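You operate a simulated robot arm through the tools that you are given. There is no shell and no other tool. Be economical: measure what you need, move in short steps, check, and stop when the job is done.

You are at the controls of a simulated robot arm. One attempt, no reset.

Task
Gather the rivets with the magnet, strip them into the 11 mm bin and brush the grit away.
Fine: put both tools back. Set down upright: magnet, small brush. What is to be rubbed or washed off counts as gone when no trace of it is left.

The check looks at the end state, three seconds after you hand in, the way a careful person would. Anything else that was tipped, shoved, dropped, spilled or broken makes it a failure.

Robot
A 5-joint arm with a two-finger parallel gripper, fixed in place. Base frame: the origin is at the foot of the arm, x ahead of it, y to its left, z up; the work surface is at about z = 0. Units: m, degrees, N and s.
With the tool pointing down near the work surface it reaches from about 0.26 to 0.6 m from the base axis. Its first joint turns from -66.0 to 66.0 degrees. The tool tilts only in the upright plane through the base axis and itself; it spins freely about its own axis. Payload 1.57 kg.
The TCP is the grasp point between the finger pads, 0.03 m short of the fingertips. In the tool frame z runs along the fingers and y along their closing line. The gripper opens to 0.08 m. The fingers are 0.017 m wide and 0.012 m thick; the gripper's body (0.04 by 0.082 m) begins 0.08 m behind the TCP.
Orientation is that of the tool frame in the base frame, as a unit quaternion [w, x, y, z]. With the fingers straight down and closing along the base's y, the tool's x points along the base's -x, its y along +y and its z along -z.

Tools
- The arm moves only by the tool servo_tool. Its argument "commands" is a list of rows, each an object (a shift or turn left out is 0, a gripper value left out holds the last) with "claw": the gripper command, from -1 (shut) to 1 (fully open), values between in proportion; "delta_pos": the shift along the tool's x, y, z in units of 500 mm (1.0 is 500 mm), a list of three; "rot": the turn, a rotation vector about the tool's x, y, z in units of 60 degrees (1.0 is 60 degrees), a list of three. In form: [{"claw": claw, "delta_pos": [tx, ty, tz], "rot": [wx, wy, wz]}, ...]. A call has 1 to 12 rows; each row is the pose to reach, as a shift and turn from the pose commanded when the call began, along the tool's axes at that moment. A call with a number of a shift or a turn outside -1 to 1 is refused whole. A row lasts 0.2 s, in which the tool goes at most 0.05 m and 8.6 degrees; a call with a longer step from one row to the next is refused whole, and so is a gripper value outside its range. A pose out of reach is approached as far as the arm can. The call stops where the force on the tool passes 40 N (or 10 N more than at its start, if that is more) or the arm is blocked; 0.2 s more then pass. Each finger travels about 0.153 m/s and halts on what it meets, pressing with about 43 N; the grip force reading is that of the motor and also rises with nothing between the fingers. The clock runs only during rows and for 0.2 s after the last one: add rows that repeat a pose to give the fingers time. It gives the time, the measured TCP pose, the force on the tool (base axes), the opening and the grip force at its end, in the units of the frame above (readings bear some noise), with the torque about the TCP (base axes, N m) and any sound that the robot's microphone picked up, and new pictures: "pictures" is both (left out), scene, wrist or none.
- Cameras (640 x 400 px; columns grow to the right, rows downward): "scene" is fixed at [0.034, 0.3888, 0.5242]; the picture's right is [-0.80, -0.60, 0.00], its down [-0.35, 0.46, -0.81] and it looks along [0.49, -0.65, -0.58] (base axes); focal length 334 px, centre (320, 200). "wrist" rides on the gripper at [0.072, -0.007, -0.122] in the tool frame; the picture's right is [0.09, 1.00, 0.00], its down [-0.84, 0.08, -0.54] and it looks along [-0.54, 0.05, 0.84] (tool axes); focal length 238 px, centre (320, 200). There is no depth. A picture from a camera that has moved, and an enlarged one, comes with that camera's place and axes in the base frame and with its lens.
- zoom(camera, box): a new picture of the part [left, top, right, bottom] of that camera's present view, enlarged. It takes no simulated time.
- finish_job(): hands the job in; it is judged then, once.

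Go step by step. Nothing tells you positions but the pictures and the camera data: compare them with the known pose of the tool, close in by small moves and look again before you grip or let go. The budget is 120 turns and 200 pictures, counting those below and the enlarged ones. Unless the task says otherwise, let go and move clear before handing in, and close with one line.

The tools are called after "Emit:" by a JSON object that holds its "fn" and its "kwargs". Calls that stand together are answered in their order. servo_tool: Moves the arm, as the interface text tells. Its arguments: {"type":"object","properties":{"commands":{"type":"array","items":{"type":"object","properties":{"claw":{"type":"number"},"delta_pos":{"type":"array","items":{"type":"number"}},"rot":{"type":"array","items":{"type":"number"}}}}},"pictures":{"type":"string","enum":["both","scene","wrist","none"]}},"required":["commands"]} The other tools are called the same way: zoom (camera, box) takes an enlarged picture of a part of a camera's view; finish_job () hands the job in.

At the start:

```text
t: 0.0
position: [0.4173, -0.0576, 0.266]
tcp_rot: [0.0, 0.0, 1.0, 0.0]
wrist_force: [-0.3, 0.3, 0.1]
torque: [0.01, 0.04, 0.0]
grip_width: 0.0799
gripper_force: 0.1
```

scene: 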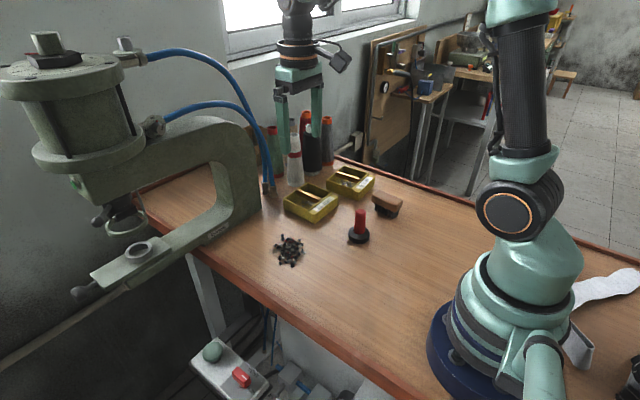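
wrist: 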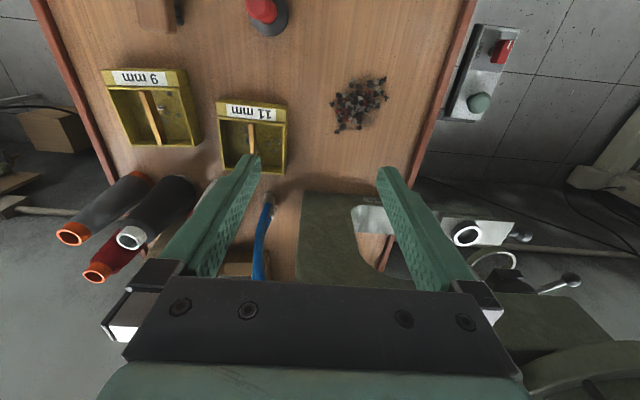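

I see a magnet (red handle on a black base), the rivets mixed with grit, two bins (11 mm is nearer the rivets) and a brown brush. First I'll take a closer look.

Emit:
{"fn": "zoom", "kwargs": {"camera": "scene", "box": [250, 150, 430, 280]}}

Emit:
{"fn": "zoom", "kwargs": {"camera": "wrist", "box": [90, 0, 410, 200]}}

```text
3.08 times, centred on (340, 215) of scene
camera zoom: at [0.034, 0.3888, 0.5242], right [-0.8, -0.6, 0.0], down [-0.35, 0.46, -0.81], along [0.49, -0.65, -0.58], focal length 1026 px, centre (258, 154)
```

zoom: 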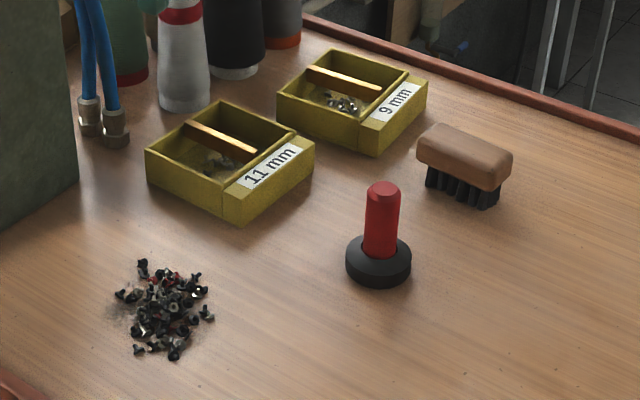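

```text
2.00 times, centred on (250, 100) of wrist
camera zoom: at [0.3447, -0.0647, 0.3875], right [-0.09, 1.0, 0.0], down [0.84, 0.08, 0.54], along [0.54, 0.05, -0.84], focal length 477 px, centre (460, 400)
```

zoom: 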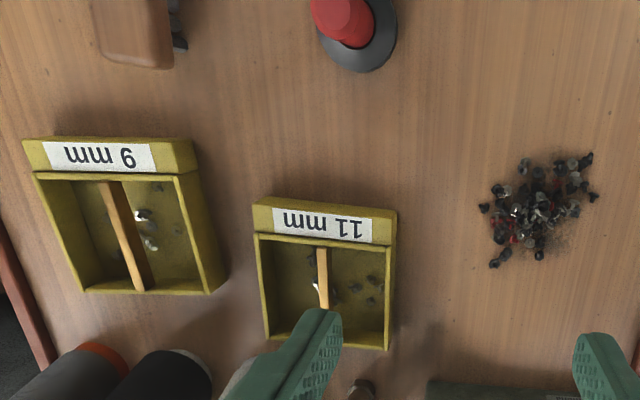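

The magnet is at about (0.313, -0.131), its handle top at z≈0.08. The rivets are at about (0.413, 0). I'll move above the magnet.

Emit:
{"fn": "servo_tool", "kwargs": {"commands": [{"delta_pos": [0.05, -0.036, 0.04], "claw": 1}, {"delta_pos": [0.1, -0.073, 0.08]}, {"delta_pos": [0.15, -0.11, 0.12]}, {"delta_pos": [0.209, -0.147, 0.17]}, {"delta_pos": [0.209, -0.147, 0.17]}, {"delta_pos": [0.209, -0.147, 0.17]}]}}

```text
t: 1.4
position: [0.3119, -0.1295, 0.1801]
tcp_rot: [0.0, 0.0, 1.0, 0.001]
wrist_force: [-0.9, -0.3, 0.2]
torque: [0.0, 0.03, -0.01]
grip_width: 0.0802
gripper_force: 0.1
camera wrist: at [0.2405, -0.1382, 0.3026], right [-0.09, 1.0, 0.0], down [0.84, 0.08, 0.54], along [0.54, 0.05, -0.84], focal length 238 px, centre (320, 200)
```

scene: 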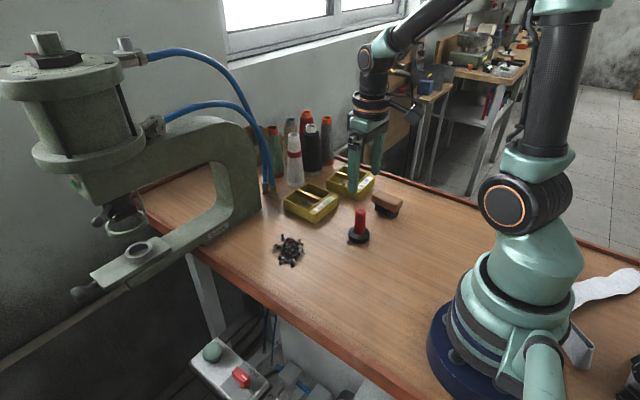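
wrist: 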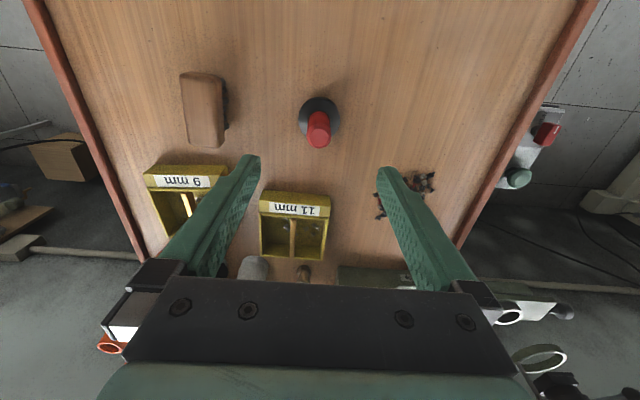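

The magnet sits centred at about (0.311, -0.132). I'll descend to z=0.06, check, then grip.

Emit:
{"fn": "servo_tool", "kwargs": {"commands": [{"delta_pos": [0.002, -0.004, 0.08], "claw": 1}, {"delta_pos": [0.002, -0.004, 0.16]}, {"delta_pos": [0.002, -0.004, 0.2]}, {"delta_pos": [0.002, -0.004, 0.235]}, {"delta_pos": [0.002, -0.004, 0.235]}]}}

Emit:
{"fn": "zoom", "kwargs": {"camera": "scene", "box": [290, 150, 430, 260]}}

```text
t: 2.6
position: [0.3107, -0.1341, 0.0632]
tcp_rot: [0.0, 0.0, 1.0, 0.0]
wrist_force: [0.3, -0.4, 0.4]
torque: [0.02, 0.01, 0.0]
grip_width: 0.0798
gripper_force: 0.0
camera wrist: at [0.2393, -0.1399, 0.1849], right [-0.09, 1.0, 0.0], down [0.84, 0.08, 0.54], along [0.54, 0.05, -0.84], focal length 238 px, centre (320, 200)
```

scene: 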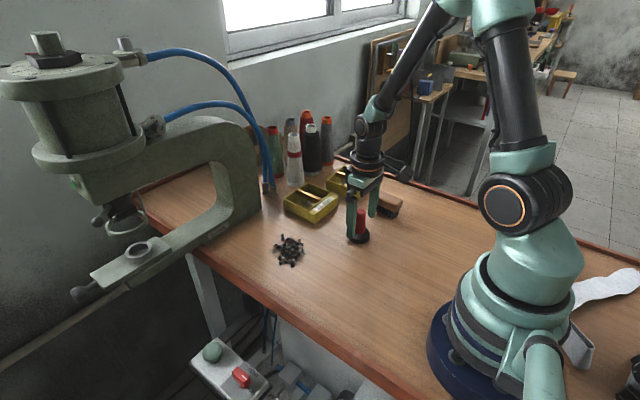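
wrist: 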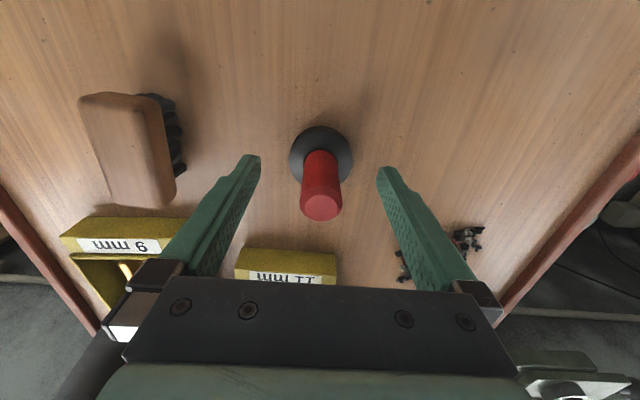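

```text
3.64 times, centred on (360, 205) of scene
camera zoom: at [0.034, 0.3888, 0.5242], right [-0.8, -0.6, 0.0], down [-0.35, 0.46, -0.81], along [0.49, -0.65, -0.58], focal length 1213 px, centre (174, 182)
```

zoom: 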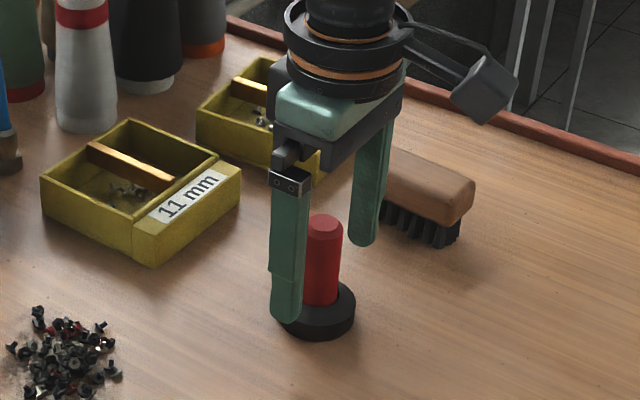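

The handle sits between the fingers, so I'll close the gripper.

Emit:
{"fn": "servo_tool", "kwargs": {"commands": [{"claw": -1}, {"claw": -1}, {"claw": -1}], "pictures": "none"}}

Emit:
{"fn": "servo_tool", "kwargs": {"commands": [{"claw": -1, "delta_pos": [0, 0, -0.06]}, {"delta_pos": [0, 0, -0.14]}, {"delta_pos": [0, 0, -0.2]}, {"delta_pos": [0, 0, -0.2]}]}}

Emit:
{"fn": "zoom", "kwargs": {"camera": "scene", "box": [290, 150, 430, 260]}}

```text
t: 3.4
position: [0.3112, -0.1334, 0.0626]
tcp_rot: [0.001, 0.0, 1.0, 0.0]
wrist_force: [0.8, -0.3, -0.2]
torque: [-0.06, -0.05, -0.02]
grip_width: 0.0244
gripper_force: 35.9
```

```text
t: 4.4
position: [0.311, -0.1328, 0.164]
tcp_rot: [0.0, 0.0, 1.0, 0.001]
wrist_force: [0.1, -0.5, 0.2]
torque: [-0.01, -0.01, -0.01]
grip_width: 0.0001
gripper_force: 21.6
camera wrist: at [0.2392, -0.1401, 0.2859], right [-0.09, 1.0, 0.0], down [0.84, 0.08, 0.54], along [0.54, 0.05, -0.84], focal length 238 px, centre (320, 200)
```

scene: 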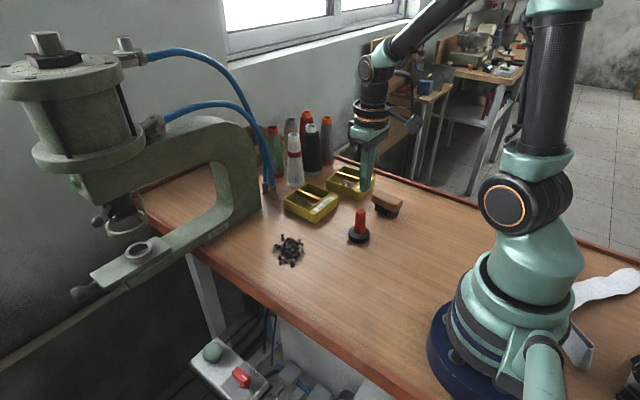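
wrist: 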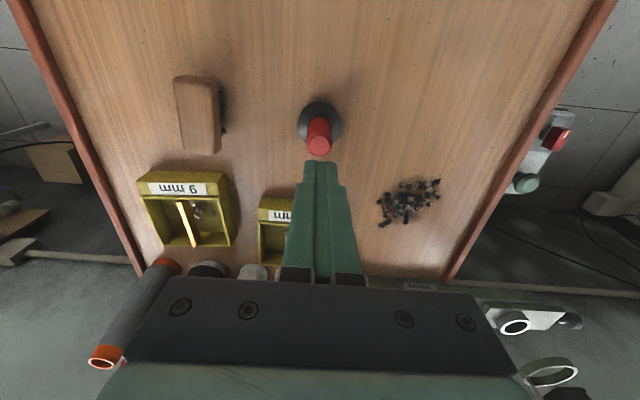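

```text
3.64 times, centred on (360, 205) of scene
camera zoom: at [0.034, 0.3888, 0.5242], right [-0.8, -0.6, 0.0], down [-0.35, 0.46, -0.81], along [0.49, -0.65, -0.58], focal length 1213 px, centre (174, 182)
```

zoom: 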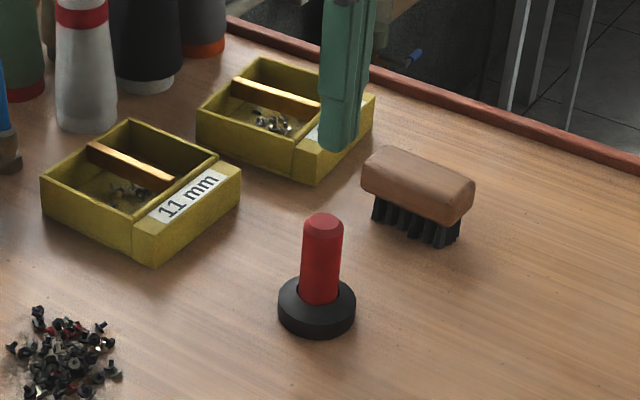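

The fingers slipped off and the magnet stayed upright in place. I'll retry gripping lower, give the grip time to settle, and lift slowly.

Emit:
{"fn": "servo_tool", "kwargs": {"commands": [{"claw": 1, "delta_pos": [0, 0, 0]}, {"delta_pos": [-0.002, -0.002, 0]}, {"delta_pos": [-0.002, -0.002, 0]}, {"delta_pos": [-0.002, -0.002, 0.08]}, {"delta_pos": [-0.002, -0.002, 0.16]}, {"delta_pos": [-0.002, -0.002, 0.2]}, {"delta_pos": [-0.002, -0.002, 0.224]}, {"delta_pos": [-0.002, -0.002, 0.224]}]}}

Emit:
{"fn": "servo_tool", "kwargs": {"commands": [{"claw": -1}, {"claw": -1}, {"claw": -1}, {"claw": -1}, {"claw": -1}, {"claw": -1}]}}

Emit:
{"fn": "zoom", "kwargs": {"camera": "scene", "box": [290, 150, 430, 260]}}

```text
t: 6.2
position: [0.3124, -0.1334, 0.0511]
tcp_rot: [0.0, 0.0, 1.0, 0.0]
wrist_force: [-0.2, 0.1, -0.8]
torque: [0.0, 0.01, 0.01]
grip_width: 0.08
gripper_force: 0.1
camera wrist: at [0.2404, -0.1416, 0.1731], right [-0.09, 1.0, 0.0], down [0.84, 0.08, 0.54], along [0.54, 0.05, -0.84], focal length 238 px, centre (320, 200)
```

scene: 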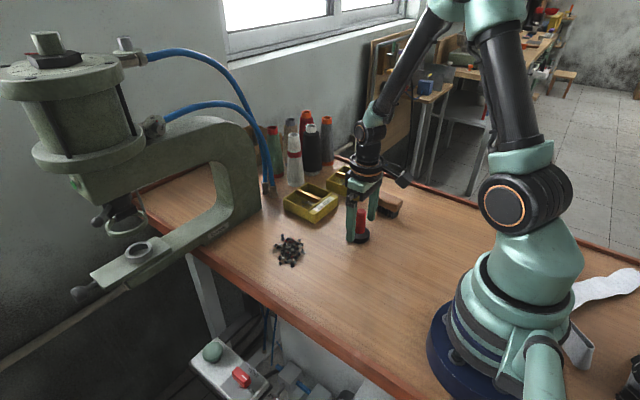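
wrist: 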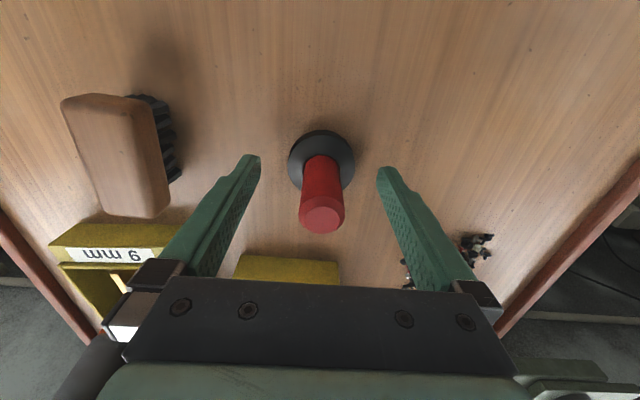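

```text
t: 7.6
position: [0.3111, -0.135, 0.0513]
tcp_rot: [0.0, 0.0, 1.0, 0.0]
wrist_force: [-1.1, -1.5, 0.3]
torque: [-0.09, 0.04, 0.02]
grip_width: 0.0242
gripper_force: 35.9
camera wrist: at [0.2404, -0.1416, 0.1734], right [-0.09, 1.0, 0.0], down [0.84, 0.08, 0.54], along [0.54, 0.05, -0.84], focal length 238 px, centre (320, 200)
```

scene: 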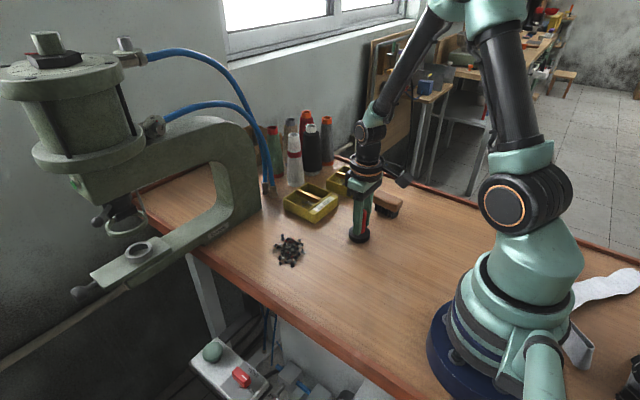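
wrist: 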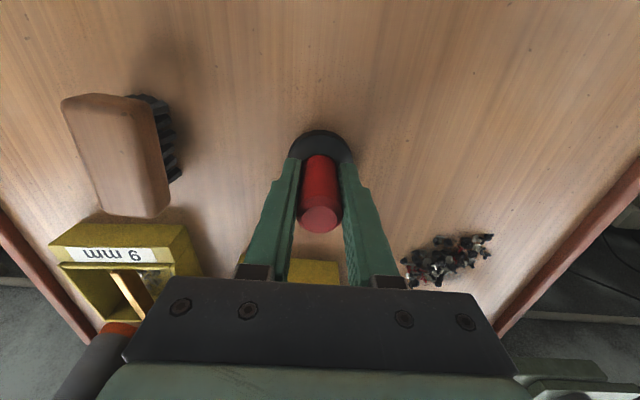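

```text
3.64 times, centred on (360, 205) of scene
camera zoom: at [0.034, 0.3888, 0.5242], right [-0.8, -0.6, 0.0], down [-0.35, 0.46, -0.81], along [0.49, -0.65, -0.58], focal length 1213 px, centre (174, 182)
```

zoom: 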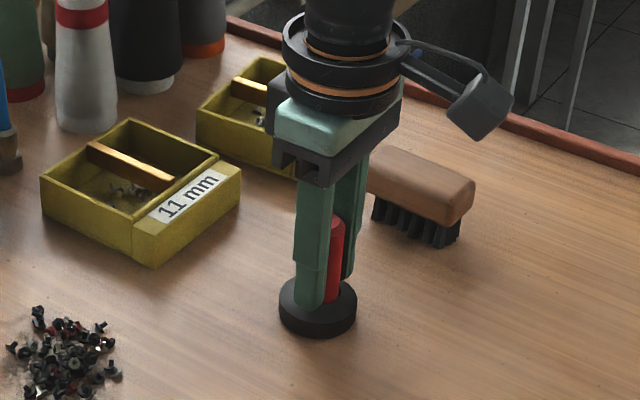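

The grip looks deep and near-centred. I'll lift slowly.

Emit:
{"fn": "servo_tool", "kwargs": {"commands": [{"claw": -1, "delta_pos": [0, 0, -0.01]}, {"delta_pos": [0, 0, -0.02]}, {"delta_pos": [0, 0, -0.03]}, {"delta_pos": [0, 0, -0.04]}, {"delta_pos": [0, 0, -0.05]}, {"delta_pos": [0, 0, -0.06]}]}}

Emit:
{"fn": "zoom", "kwargs": {"camera": "scene", "box": [290, 150, 430, 260]}}

```text
t: 9.0
position: [0.3109, -0.134, 0.081]
tcp_rot: [-0.001, 0.0, 1.0, 0.0]
wrist_force: [0.1, -0.1, -1.8]
torque: [-0.02, -0.01, -0.03]
grip_width: 0.0242
gripper_force: 36.6
camera wrist: at [0.24, -0.1408, 0.2032], right [-0.09, 1.0, 0.0], down [0.84, 0.08, 0.54], along [0.54, 0.05, -0.84], focal length 238 px, centre (320, 200)
```

scene: 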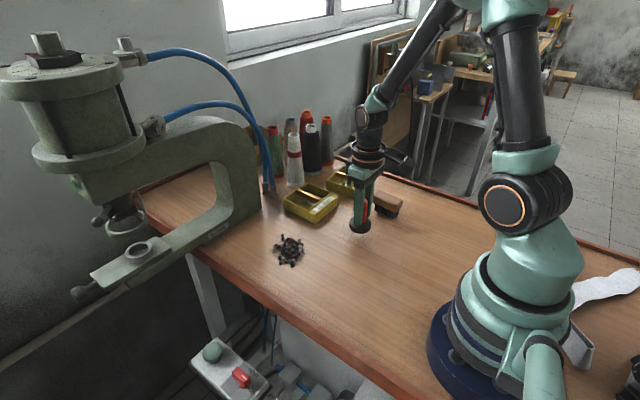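
wrist: 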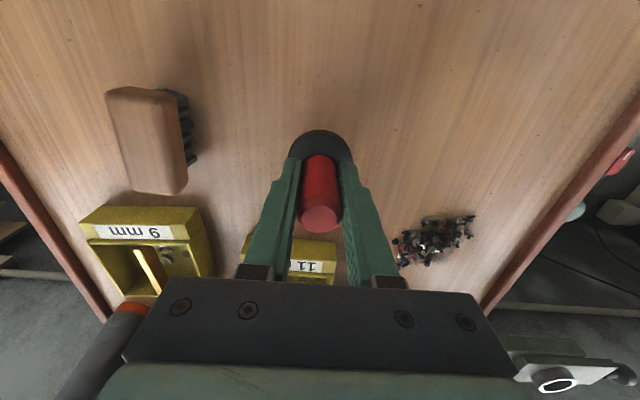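

```text
3.64 times, centred on (360, 205) of scene
camera zoom: at [0.034, 0.3888, 0.5242], right [-0.8, -0.6, 0.0], down [-0.35, 0.46, -0.81], along [0.49, -0.65, -0.58], focal length 1213 px, centre (174, 182)
```

zoom: 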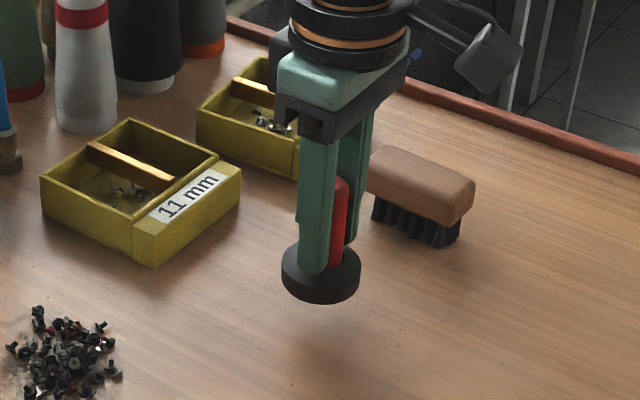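

The magnet is held, with its bottom 0.051 m below the TCP. Next I'll move to above the pile.

Emit:
{"fn": "servo_tool", "kwargs": {"commands": [{"claw": -1, "delta_pos": [-0.02, 0.027, -0.04]}, {"delta_pos": [-0.06, 0.08, -0.08]}, {"delta_pos": [-0.1, 0.13, -0.08]}, {"delta_pos": [-0.14, 0.18, -0.08]}, {"delta_pos": [-0.18, 0.23, -0.08]}, {"delta_pos": [-0.204, 0.266, -0.08]}, {"delta_pos": [-0.204, 0.266, -0.08]}]}}

Emit:
{"fn": "zoom", "kwargs": {"camera": "scene", "box": [230, 180, 350, 280]}}

```text
t: 10.6
position: [0.4134, -0.0018, 0.1217]
tcp_rot: [0.0, 0.0, 1.0, 0.0]
wrist_force: [0.0, 0.0, -2.6]
torque: [0.0, 0.02, -0.01]
grip_width: 0.0244
gripper_force: 35.3
camera wrist: at [0.3421, -0.0076, 0.2433], right [-0.09, 1.0, 0.0], down [0.84, 0.08, 0.54], along [0.54, 0.05, -0.84], focal length 238 px, centre (320, 200)
```

scene: 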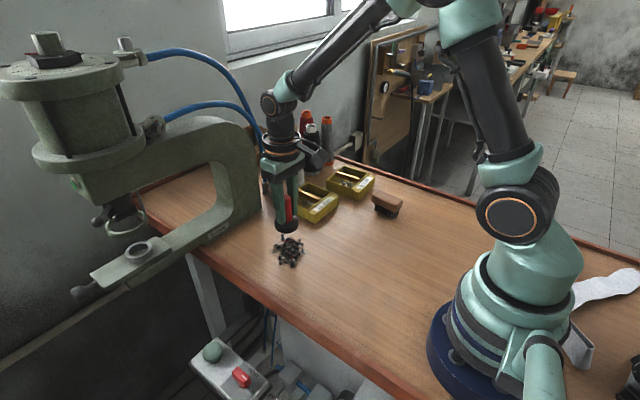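
wrist: 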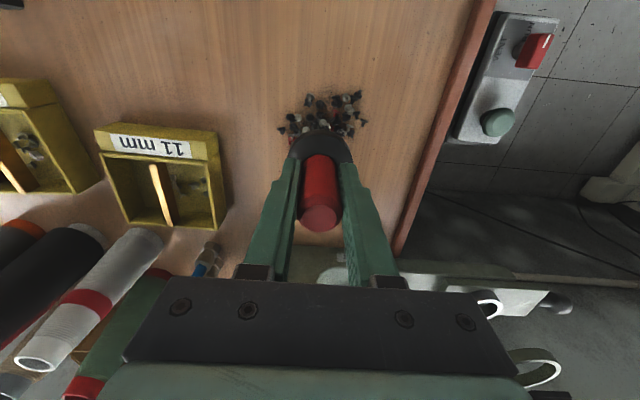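

```text
4.00 times, centred on (290, 230) of scene
camera zoom: at [0.034, 0.3888, 0.5242], right [-0.8, -0.6, 0.0], down [-0.35, 0.46, -0.81], along [0.49, -0.65, -0.58], focal length 1334 px, centre (440, 80)
```

zoom: 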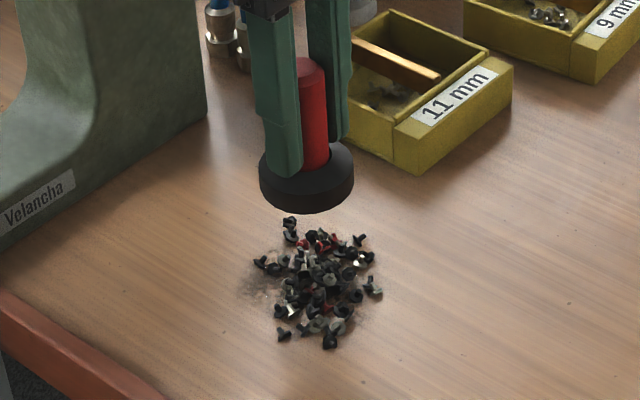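

The pile is about 0.07 m across, centred near (0.413, 0). I'll lower in stages.

Emit:
{"fn": "servo_tool", "kwargs": {"commands": [{"claw": -1, "delta_pos": [0, 0.002, 0.03]}, {"delta_pos": [0, 0.002, 0.06]}, {"delta_pos": [0, 0.002, 0.085]}, {"delta_pos": [0, 0.002, 0.1]}, {"delta_pos": [0, 0.002, 0.1]}]}}

Emit:
{"fn": "zoom", "kwargs": {"camera": "scene", "box": [230, 180, 350, 280]}}

```text
t: 11.8
position: [0.4139, -0.0016, 0.0707]
tcp_rot: [0.0, 0.0, 1.0, 0.0]
wrist_force: [-0.9, -0.4, -3.2]
torque: [0.03, 0.02, -0.03]
grip_width: 0.024
gripper_force: 36.2
camera wrist: at [0.342, -0.0073, 0.1928], right [-0.09, 1.0, 0.0], down [0.84, 0.08, 0.54], along [0.54, 0.05, -0.84], focal length 238 px, centre (320, 200)
```

scene: 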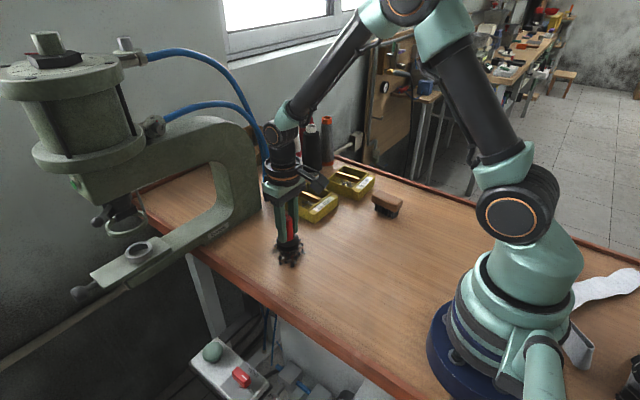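
wrist: 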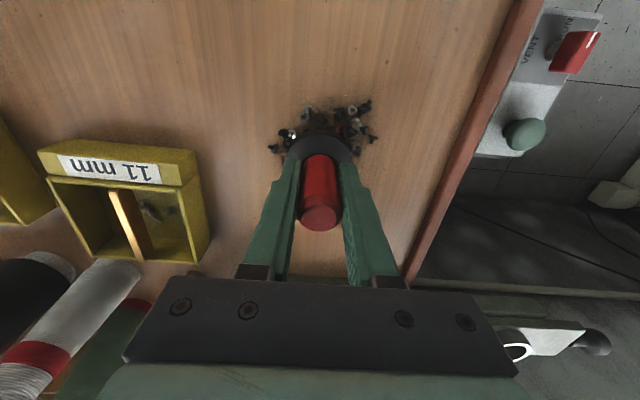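

```text
4.00 times, centred on (290, 230) of scene
camera zoom: at [0.034, 0.3888, 0.5242], right [-0.8, -0.6, 0.0], down [-0.35, 0.46, -0.81], along [0.49, -0.65, -0.58], focal length 1334 px, centre (440, 80)
```

zoom: 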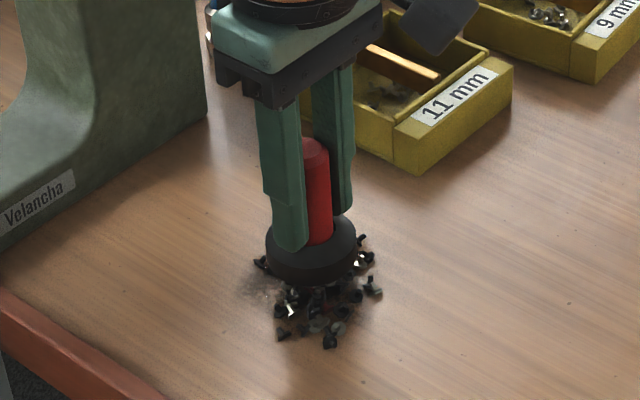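

Some rivets may already be drawn up. I'll lower to about 1 cm above the table, then lift and look.

Emit:
{"fn": "servo_tool", "kwargs": {"commands": [{"claw": -1, "delta_pos": [0, 0, 0.012]}, {"delta_pos": [0, 0, 0.018]}, {"delta_pos": [0, 0, 0.018]}], "pictures": "none"}}

Emit:
{"fn": "servo_tool", "kwargs": {"commands": [{"claw": -1, "delta_pos": [0, 0, -0.03]}, {"delta_pos": [0, 0, -0.07]}, {"delta_pos": [0, 0, -0.11]}, {"delta_pos": [0, 0, -0.11]}]}}

Emit:
{"fn": "zoom", "kwargs": {"camera": "scene", "box": [230, 180, 350, 280]}}

```text
t: 12.6
position: [0.4142, -0.0001, 0.0612]
tcp_rot: [0.0, 0.0, 1.0, 0.001]
wrist_force: [-0.1, -0.5, -2.3]
torque: [0.01, 0.02, -0.01]
grip_width: 0.0243
gripper_force: 35.4
```

```text
t: 13.6
position: [0.4145, -0.0004, 0.1166]
tcp_rot: [-0.001, 0.0, 1.0, 0.0]
wrist_force: [0.0, 0.0, -3.0]
torque: [0.02, -0.01, 0.01]
grip_width: 0.0243
gripper_force: 35.7
camera wrist: at [0.3425, -0.0071, 0.2387], right [-0.09, 1.0, 0.0], down [0.84, 0.08, 0.54], along [0.54, 0.05, -0.84], focal length 238 px, centre (320, 200)
```

scene: 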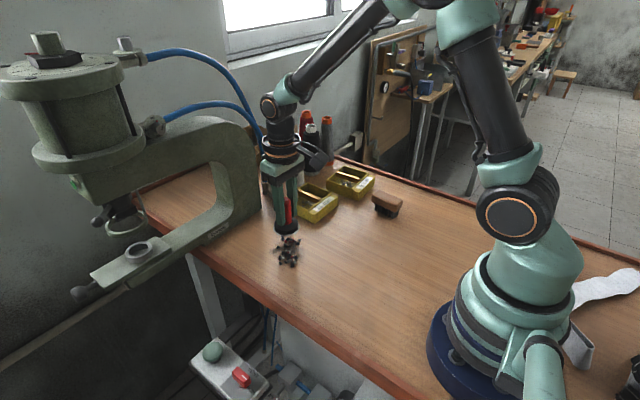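
wrist: 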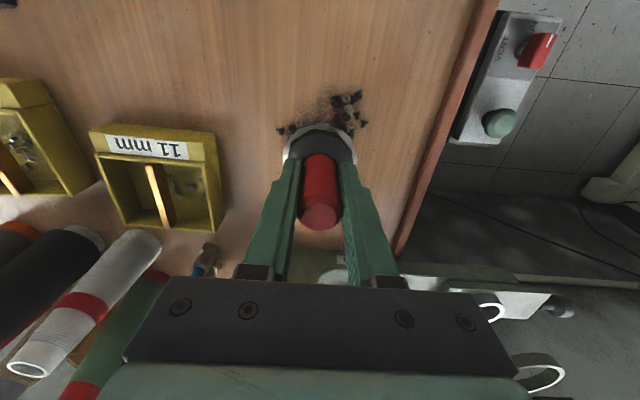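

```text
4.00 times, centred on (290, 230) of scene
camera zoom: at [0.034, 0.3888, 0.5242], right [-0.8, -0.6, 0.0], down [-0.35, 0.46, -0.81], along [0.49, -0.65, -0.58], focal length 1334 px, centre (440, 80)
```

zoom: 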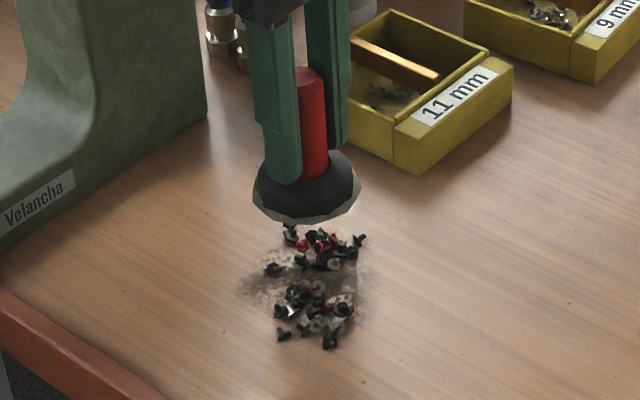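

A skirt of rivets has stuck to the magnet. The rest lie in clusters near (0.40, 0.018) and (0.43, -0.026). I'll dip on each of them.

Emit:
{"fn": "servo_tool", "kwargs": {"commands": [{"claw": -1, "delta_pos": [0.03, 0.036, 0.04]}, {"delta_pos": [0.03, 0.036, 0.08]}, {"delta_pos": [0.03, 0.036, 0.11]}, {"delta_pos": [0.03, 0.036, 0.11]}, {"delta_pos": [0.03, 0.036, 0.06]}, {"delta_pos": [-0.02, -0.03, 0.06]}, {"delta_pos": [-0.04, -0.056, 0.06]}, {"delta_pos": [-0.04, -0.056, 0.11]}, {"delta_pos": [-0.04, -0.056, 0.11]}, {"delta_pos": [-0.04, -0.056, 0.06]}, {"delta_pos": [-0.02, -0.03, 0.0]}, {"delta_pos": [0, 0, 0]}]}}

Emit:
{"fn": "zoom", "kwargs": {"camera": "scene", "box": [230, 180, 350, 280]}}

```text
t: 16.2
position: [0.4144, -0.0009, 0.1169]
tcp_rot: [0.0, 0.0, 1.0, 0.0]
wrist_force: [0.7, 1.1, -2.9]
torque: [0.02, 0.0, -0.01]
grip_width: 0.0243
gripper_force: 36.4
camera wrist: at [0.342, -0.0068, 0.2394], right [-0.09, 1.0, 0.0], down [0.84, 0.08, 0.54], along [0.54, 0.05, -0.84], focal length 238 px, centre (320, 200)
```

scene: 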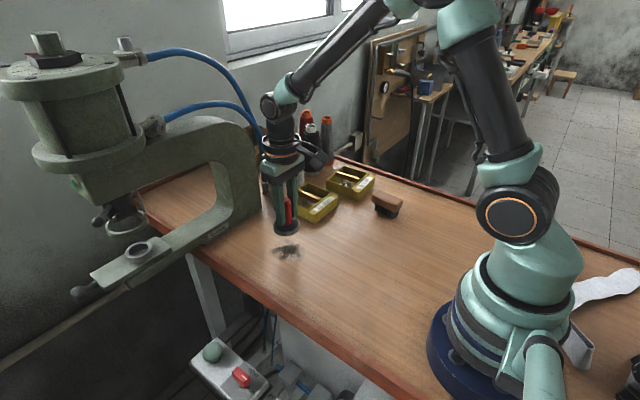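
wrist: 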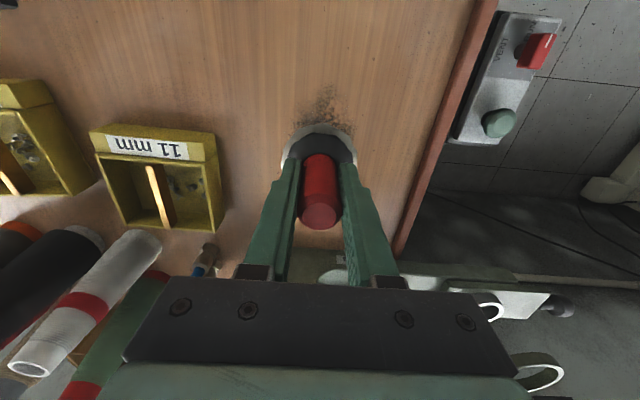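

```text
4.00 times, centred on (290, 230) of scene
camera zoom: at [0.034, 0.3888, 0.5242], right [-0.8, -0.6, 0.0], down [-0.35, 0.46, -0.81], along [0.49, -0.65, -0.58], focal length 1334 px, centre (440, 80)
```

zoom: 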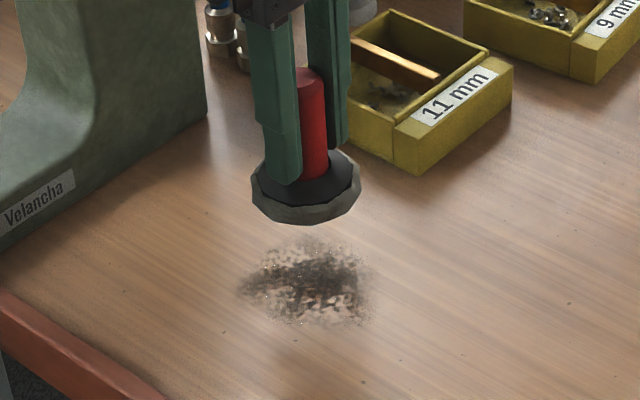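

All the rivets are on the magnet and only grit is left. I'll carry the magnet over to the 11 mm bin (about x=0.485, y=-0.155) and stay high to measure its stripping bar.

Emit:
{"fn": "servo_tool", "kwargs": {"commands": [{"claw": -1, "delta_pos": [0, 0, -0.06]}, {"delta_pos": [-0.02, -0.04, -0.12]}, {"delta_pos": [-0.05, -0.1, -0.12]}, {"delta_pos": [-0.08, -0.16, -0.12]}, {"delta_pos": [-0.11, -0.22, -0.12]}, {"delta_pos": [-0.13, -0.28, -0.12]}, {"delta_pos": [-0.142, -0.31, -0.12]}, {"delta_pos": [-0.142, -0.31, -0.12]}, {"delta_pos": [-0.142, -0.31, -0.12]}]}}

Emit:
{"fn": "zoom", "kwargs": {"camera": "scene", "box": [260, 150, 380, 225]}}

Emit:
{"fn": "zoom", "kwargs": {"camera": "wrist", "box": [220, 20, 420, 150]}}

```text
t: 18.2
position: [0.485, -0.1562, 0.1767]
tcp_rot: [0.0, 0.0, 1.0, 0.0]
wrist_force: [-0.2, 0.3, -2.4]
torque: [0.01, 0.02, 0.01]
grip_width: 0.0243
gripper_force: 36.0
camera wrist: at [0.4134, -0.1622, 0.2986], right [-0.09, 1.0, 0.0], down [0.84, 0.08, 0.54], along [0.54, 0.05, -0.84], focal length 238 px, centre (320, 200)
```

scene: 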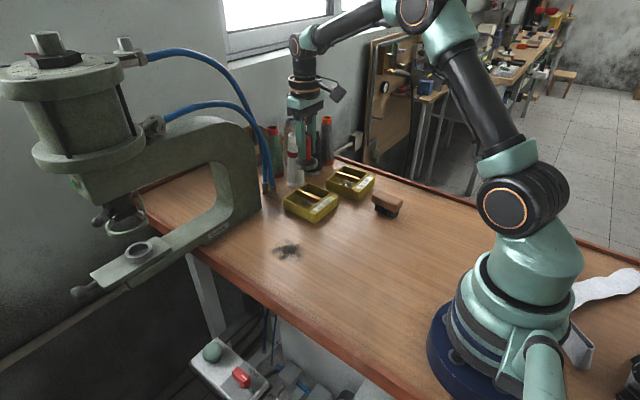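
wrist: 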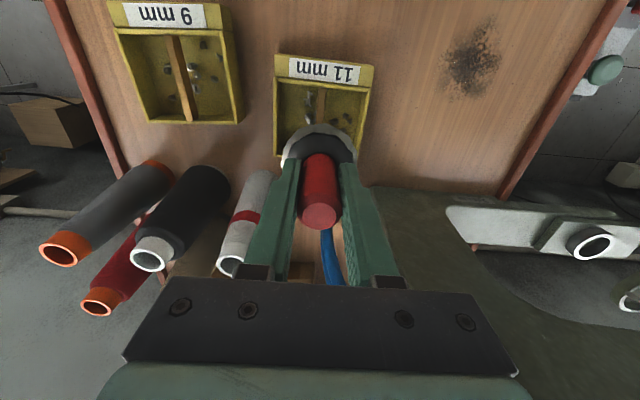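

```text
5.33 times, centred on (320, 188) of scene
camera zoom: at [0.034, 0.3888, 0.5242], right [-0.8, -0.6, 0.0], down [-0.35, 0.46, -0.81], along [0.49, -0.65, -0.58], focal length 1779 px, centre (320, 267)
```

zoom: 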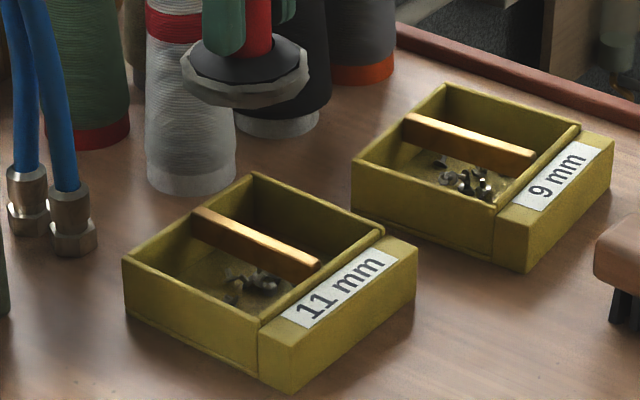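

```text
3.08 times, centred on (320, 85) of wrist
camera zoom: at [0.4134, -0.1622, 0.2986], right [-0.09, 1.0, 0.0], down [0.84, 0.08, 0.54], along [0.54, 0.05, -0.84], focal length 733 px, centre (320, 554)
```

zoom: 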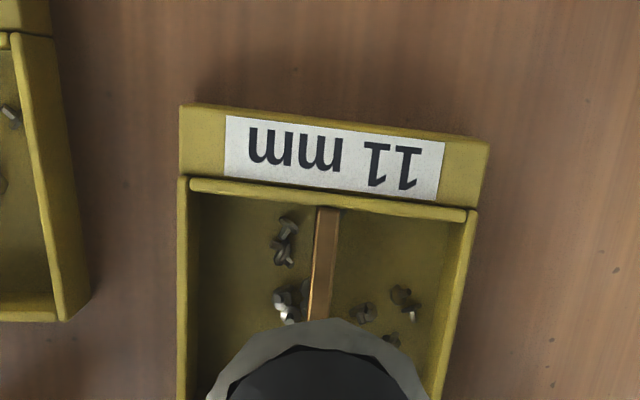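

The wrist view gives a bar along x at y≈-0.157, with its top near rim height (z≈0.029). The bin spans x 0.45–0.525 and y -0.205 to -0.107. I'll lower to just above the bar, off-centre towards +y, and watch the force.

Emit:
{"fn": "servo_tool", "kwargs": {"commands": [{"claw": -1, "delta_pos": [-0.004, 0.028, 0.04]}, {"delta_pos": [-0.004, 0.028, 0.09]}, {"delta_pos": [-0.004, 0.028, 0.13]}, {"delta_pos": [-0.004, 0.028, 0.16]}, {"delta_pos": [-0.004, 0.028, 0.175]}, {"delta_pos": [-0.004, 0.028, 0.175]}]}}

Emit:
{"fn": "zoom", "kwargs": {"camera": "scene", "box": [260, 150, 380, 225]}}

```text
t: 19.6
position: [0.4891, -0.1408, 0.0938]
tcp_rot: [0.002, 0.0, 1.0, -0.001]
wrist_force: [-13.1, 3.4, 38.4]
torque: [-0.49, 0.44, -0.08]
grip_width: 0.0242
gripper_force: 36.5
camera wrist: at [0.4158, -0.1482, 0.2145], right [-0.09, 1.0, 0.0], down [0.83, 0.08, 0.55], along [0.54, 0.05, -0.84], focal length 238 px, centre (320, 200)
```

scene: 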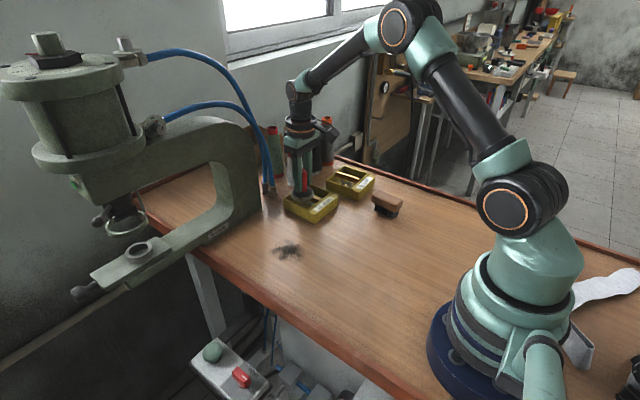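
wrist: 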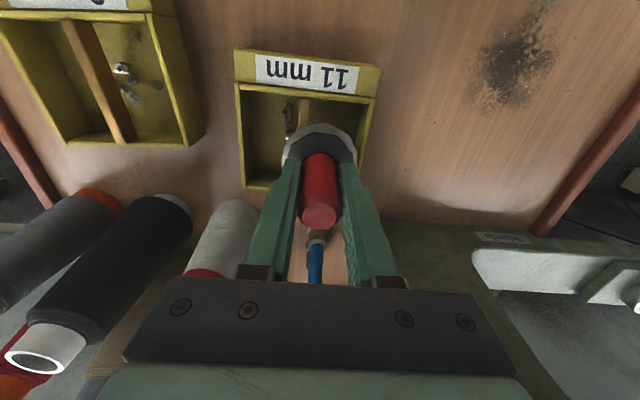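

```text
5.33 times, centred on (320, 188) of scene
camera zoom: at [0.0338, 0.3888, 0.5242], right [-0.8, -0.6, 0.0], down [-0.35, 0.46, -0.82], along [0.49, -0.65, -0.58], focal length 1779 px, centre (320, 267)
```

zoom: 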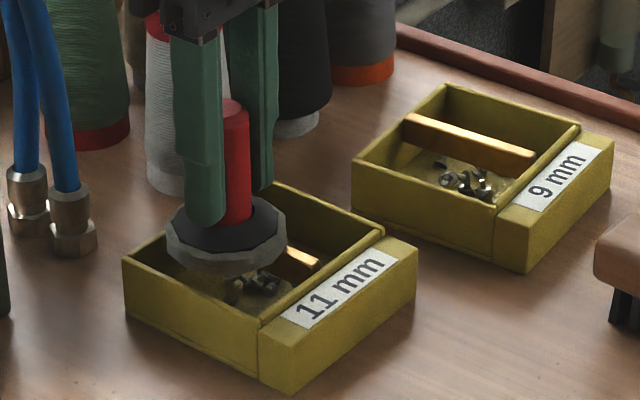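

It made contact at y≈-0.158, which is the bar itself. I'll ease up to a light touch before dragging.

Emit:
{"fn": "servo_tool", "kwargs": {"commands": [{"claw": -1, "delta_pos": [0, 0, -0.01]}, {"delta_pos": [0, 0, -0.01]}], "pictures": "none"}}

```text
t: 20.2
position: [0.4851, -0.1414, 0.0936]
tcp_rot: [-0.003, 0.0, 1.0, 0.001]
wrist_force: [0.1, -0.1, -1.2]
torque: [-0.08, -0.07, 0.04]
grip_width: 0.024
gripper_force: 36.5
```

There's light contact at z=0.0936. I'll drag across the bar towards -y.

Emit:
{"fn": "servo_tool", "kwargs": {"commands": [{"claw": -1, "delta_pos": [0, -0.02, 0.001]}, {"delta_pos": [0, -0.04, 0.001]}, {"delta_pos": [0, -0.06, 0.001]}, {"delta_pos": [0, -0.07, 0.001]}, {"delta_pos": [0, -0.07, 0.001]}]}}

Emit:
{"fn": "zoom", "kwargs": {"camera": "scene", "box": [260, 150, 380, 225]}}

```text
t: 21.4
position: [0.487, -0.1786, 0.0937]
tcp_rot: [0.0, 0.001, 1.0, -0.001]
wrist_force: [0.0, -0.8, -4.3]
torque: [0.02, -0.01, 0.0]
grip_width: 0.0242
gripper_force: 36.1
camera wrist: at [0.4151, -0.1836, 0.2156], right [-0.09, 1.0, 0.0], down [0.84, 0.08, 0.54], along [0.54, 0.05, -0.84], focal length 238 px, centre (320, 200)
```

scene: 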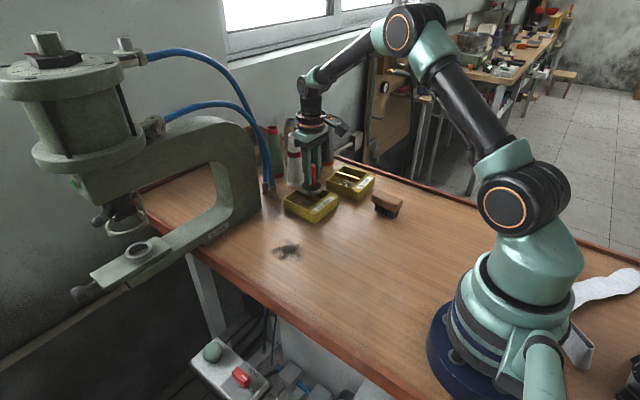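
wrist: 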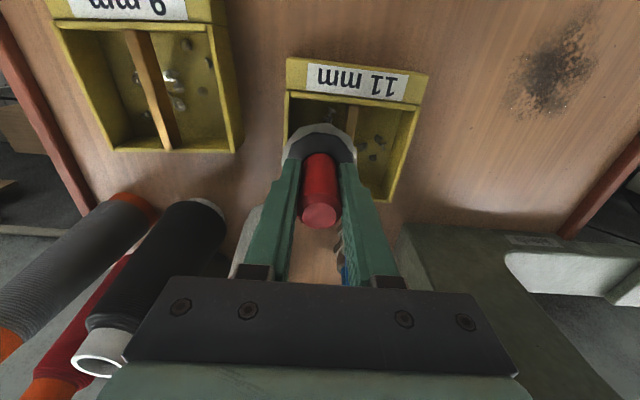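

```text
5.33 times, centred on (320, 188) of scene
camera zoom: at [0.034, 0.3888, 0.5242], right [-0.8, -0.6, 0.0], down [-0.35, 0.46, -0.81], along [0.49, -0.65, -0.58], focal length 1779 px, centre (320, 267)
```

zoom: 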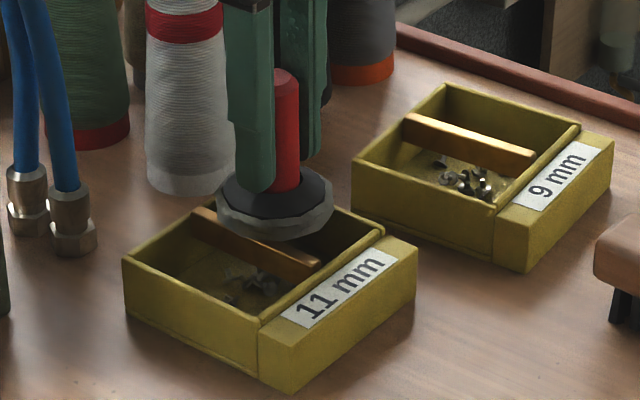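

Nothing was stripped because the magnet only skimmed the bar. I'll press slightly lower and drag back.

Emit:
{"fn": "servo_tool", "kwargs": {"commands": [{"claw": -1, "delta_pos": [0, 0.01, 0.004]}, {"delta_pos": [0, 0.01, 0.006]}, {"delta_pos": [0, 0.01, 0.008]}], "pictures": "none"}}

```text
t: 22.2
position: [0.4886, -0.1729, 0.0933]
tcp_rot: [0.003, -0.001, 1.0, -0.001]
wrist_force: [-10.3, -1.4, 37.0]
torque: [0.54, 0.2, 0.13]
grip_width: 0.0241
gripper_force: 36.3
```

That's solid contact on the bar. I'll ease off a little and drag towards +y.

Emit:
{"fn": "servo_tool", "kwargs": {"commands": [{"claw": -1, "delta_pos": [0, 0, -0.004]}, {"delta_pos": [0, 0.015, -0.004]}, {"delta_pos": [0, 0.03, -0.004]}, {"delta_pos": [0, 0.045, -0.004]}, {"delta_pos": [0, 0.06, -0.004]}]}}

Emit:
{"fn": "zoom", "kwargs": {"camera": "scene", "box": [260, 150, 380, 225]}}

```text
t: 23.4
position: [0.4882, -0.1421, 0.0929]
tcp_rot: [0.0, 0.001, 1.0, -0.001]
wrist_force: [0.2, -7.9, 18.8]
torque: [-0.74, -0.22, -0.07]
grip_width: 0.0242
gripper_force: 36.3
camera wrist: at [0.4159, -0.1487, 0.2142], right [-0.09, 1.0, 0.0], down [0.84, 0.08, 0.54], along [0.54, 0.05, -0.84], focal length 238 px, centre (320, 200)
```

scene: 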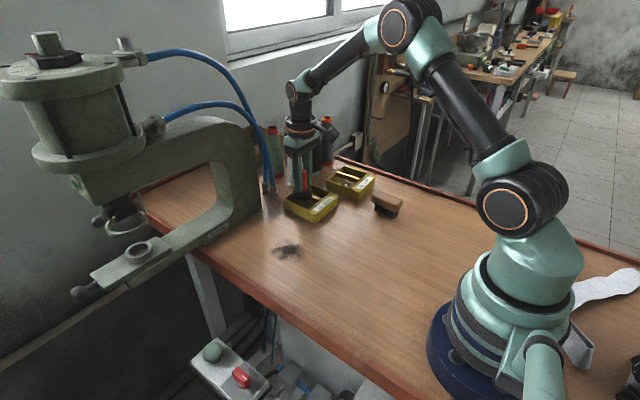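
wrist: 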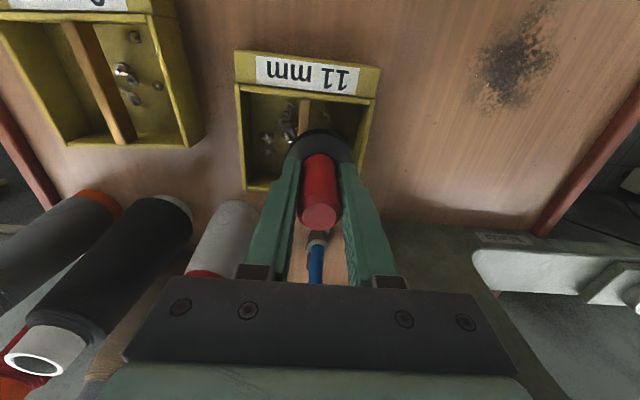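

```text
5.33 times, centred on (320, 188) of scene
camera zoom: at [0.0339, 0.3888, 0.5242], right [-0.8, -0.6, 0.0], down [-0.35, 0.46, -0.82], along [0.49, -0.65, -0.58], focal length 1779 px, centre (320, 267)
```

zoom: 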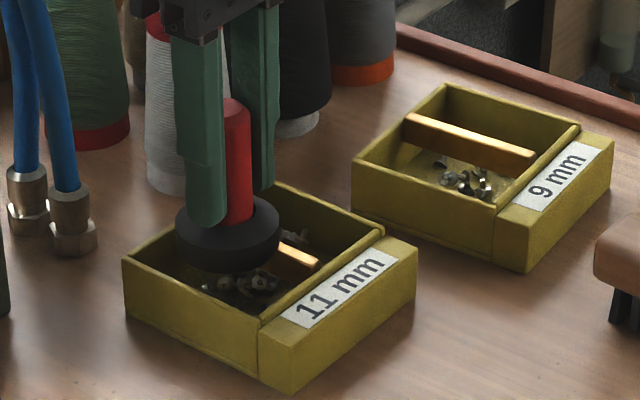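

The rivets are stripped into the bin and the magnet is bare. I'll raise straight up and check.

Emit:
{"fn": "servo_tool", "kwargs": {"commands": [{"claw": -1, "delta_pos": [0, -0.005, -0.03]}, {"delta_pos": [0, -0.01, -0.1]}, {"delta_pos": [0, -0.01, -0.18]}, {"delta_pos": [0, -0.01, -0.24]}, {"delta_pos": [0.05, -0.01, -0.24]}, {"delta_pos": [0.1, -0.01, -0.24]}, {"delta_pos": [0.16, -0.01, -0.24]}, {"delta_pos": [0.16, -0.01, -0.24]}]}}

Emit:
{"fn": "zoom", "kwargs": {"camera": "scene", "box": [260, 130, 380, 225]}}

Emit:
{"fn": "zoom", "kwargs": {"camera": "wrist", "box": [160, 40, 480, 240]}}

```text
t: 25.2
position: [0.4062, -0.147, 0.2135]
tcp_rot: [0.0, -0.001, 1.0, 0.0]
wrist_force: [0.6, -0.4, -3.2]
torque: [0.0, 0.02, 0.02]
grip_width: 0.0242
gripper_force: 36.4
camera wrist: at [0.335, -0.1533, 0.3348], right [-0.09, 1.0, 0.0], down [0.84, 0.08, 0.54], along [0.54, 0.05, -0.84], focal length 238 px, centre (320, 200)
```

scene: 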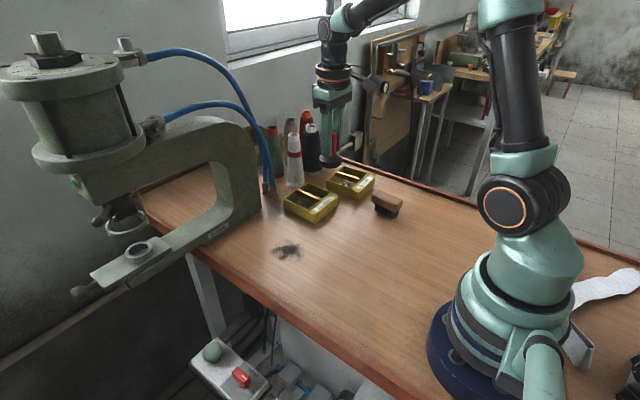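
wrist: 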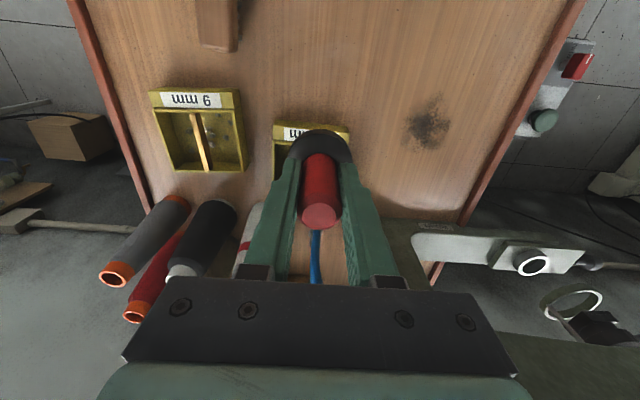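

```text
4.21 times, centred on (320, 178) of scene
camera zoom: at [0.034, 0.3888, 0.5242], right [-0.8, -0.6, 0.0], down [-0.35, 0.46, -0.81], along [0.49, -0.65, -0.58], focal length 1404 px, centre (320, 295)
```

zoom: 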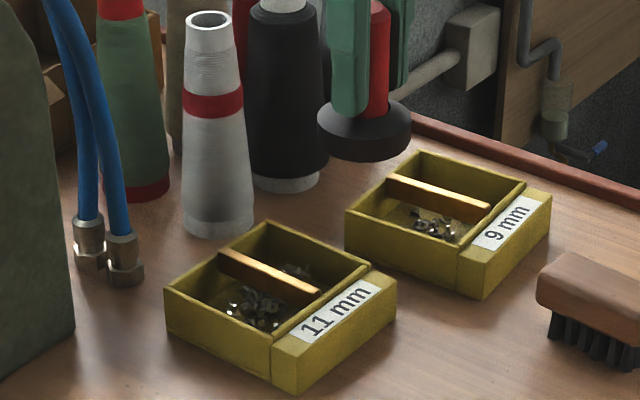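

```text
2.00 times, centred on (320, 140) of wrist
camera zoom: at [0.335, -0.1533, 0.3348], right [-0.09, 1.0, 0.0], down [0.84, 0.08, 0.54], along [0.54, 0.05, -0.84], focal length 477 px, centre (320, 320)
```

zoom: 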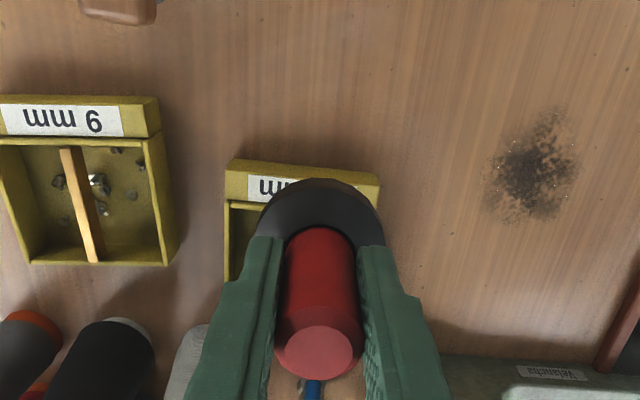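

The rivets are in the 11 mm bin and the grit patch is still there. Now I'll return the magnet to (0.311, -0.134).

Emit:
{"fn": "servo_tool", "kwargs": {"commands": [{"claw": -1, "delta_pos": [0.06, 0.008, 0.03]}, {"delta_pos": [0.12, 0.016, 0.07]}, {"delta_pos": [0.19, 0.026, 0.12]}, {"delta_pos": [0.19, 0.026, 0.18]}, {"delta_pos": [0.19, 0.026, 0.24]}, {"delta_pos": [0.19, 0.026, 0.29]}, {"delta_pos": [0.19, 0.026, 0.305]}, {"delta_pos": [0.19, 0.026, 0.305]}]}}

Emit:
{"fn": "zoom", "kwargs": {"camera": "scene", "box": [290, 150, 430, 260]}}

```text
t: 27.0
position: [0.3109, -0.1336, 0.0598]
tcp_rot: [0.0, 0.0, 1.0, 0.0]
wrist_force: [0.0, 0.2, -2.6]
torque: [0.03, 0.01, 0.01]
grip_width: 0.0242
gripper_force: 36.0
camera wrist: at [0.2397, -0.1404, 0.1811], right [-0.09, 1.0, 0.0], down [0.84, 0.08, 0.54], along [0.54, 0.05, -0.84], focal length 238 px, centre (320, 200)
```

scene: 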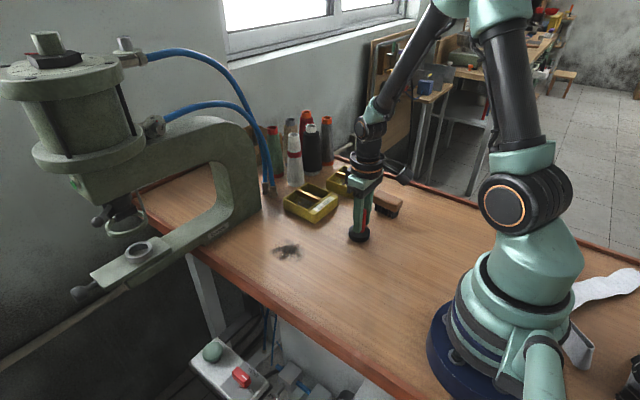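
wrist: 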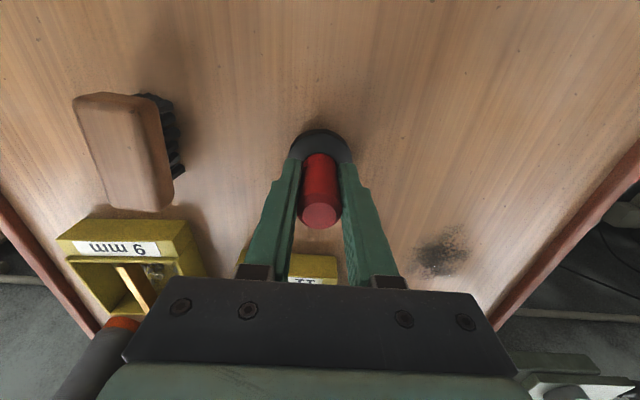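

```text
3.64 times, centred on (360, 205) of scene
camera zoom: at [0.034, 0.3888, 0.5242], right [-0.8, -0.6, 0.0], down [-0.35, 0.46, -0.81], along [0.49, -0.65, -0.58], focal length 1213 px, centre (174, 182)
```

zoom: 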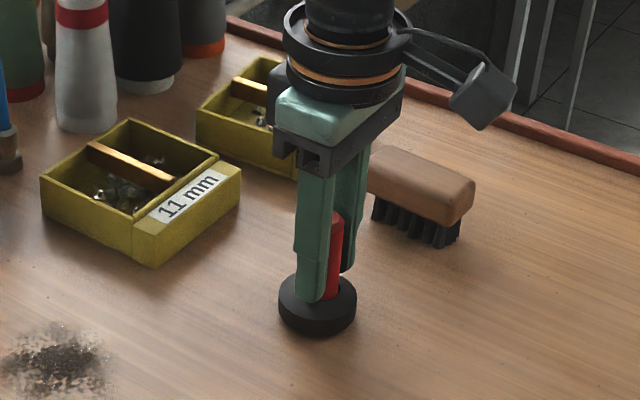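

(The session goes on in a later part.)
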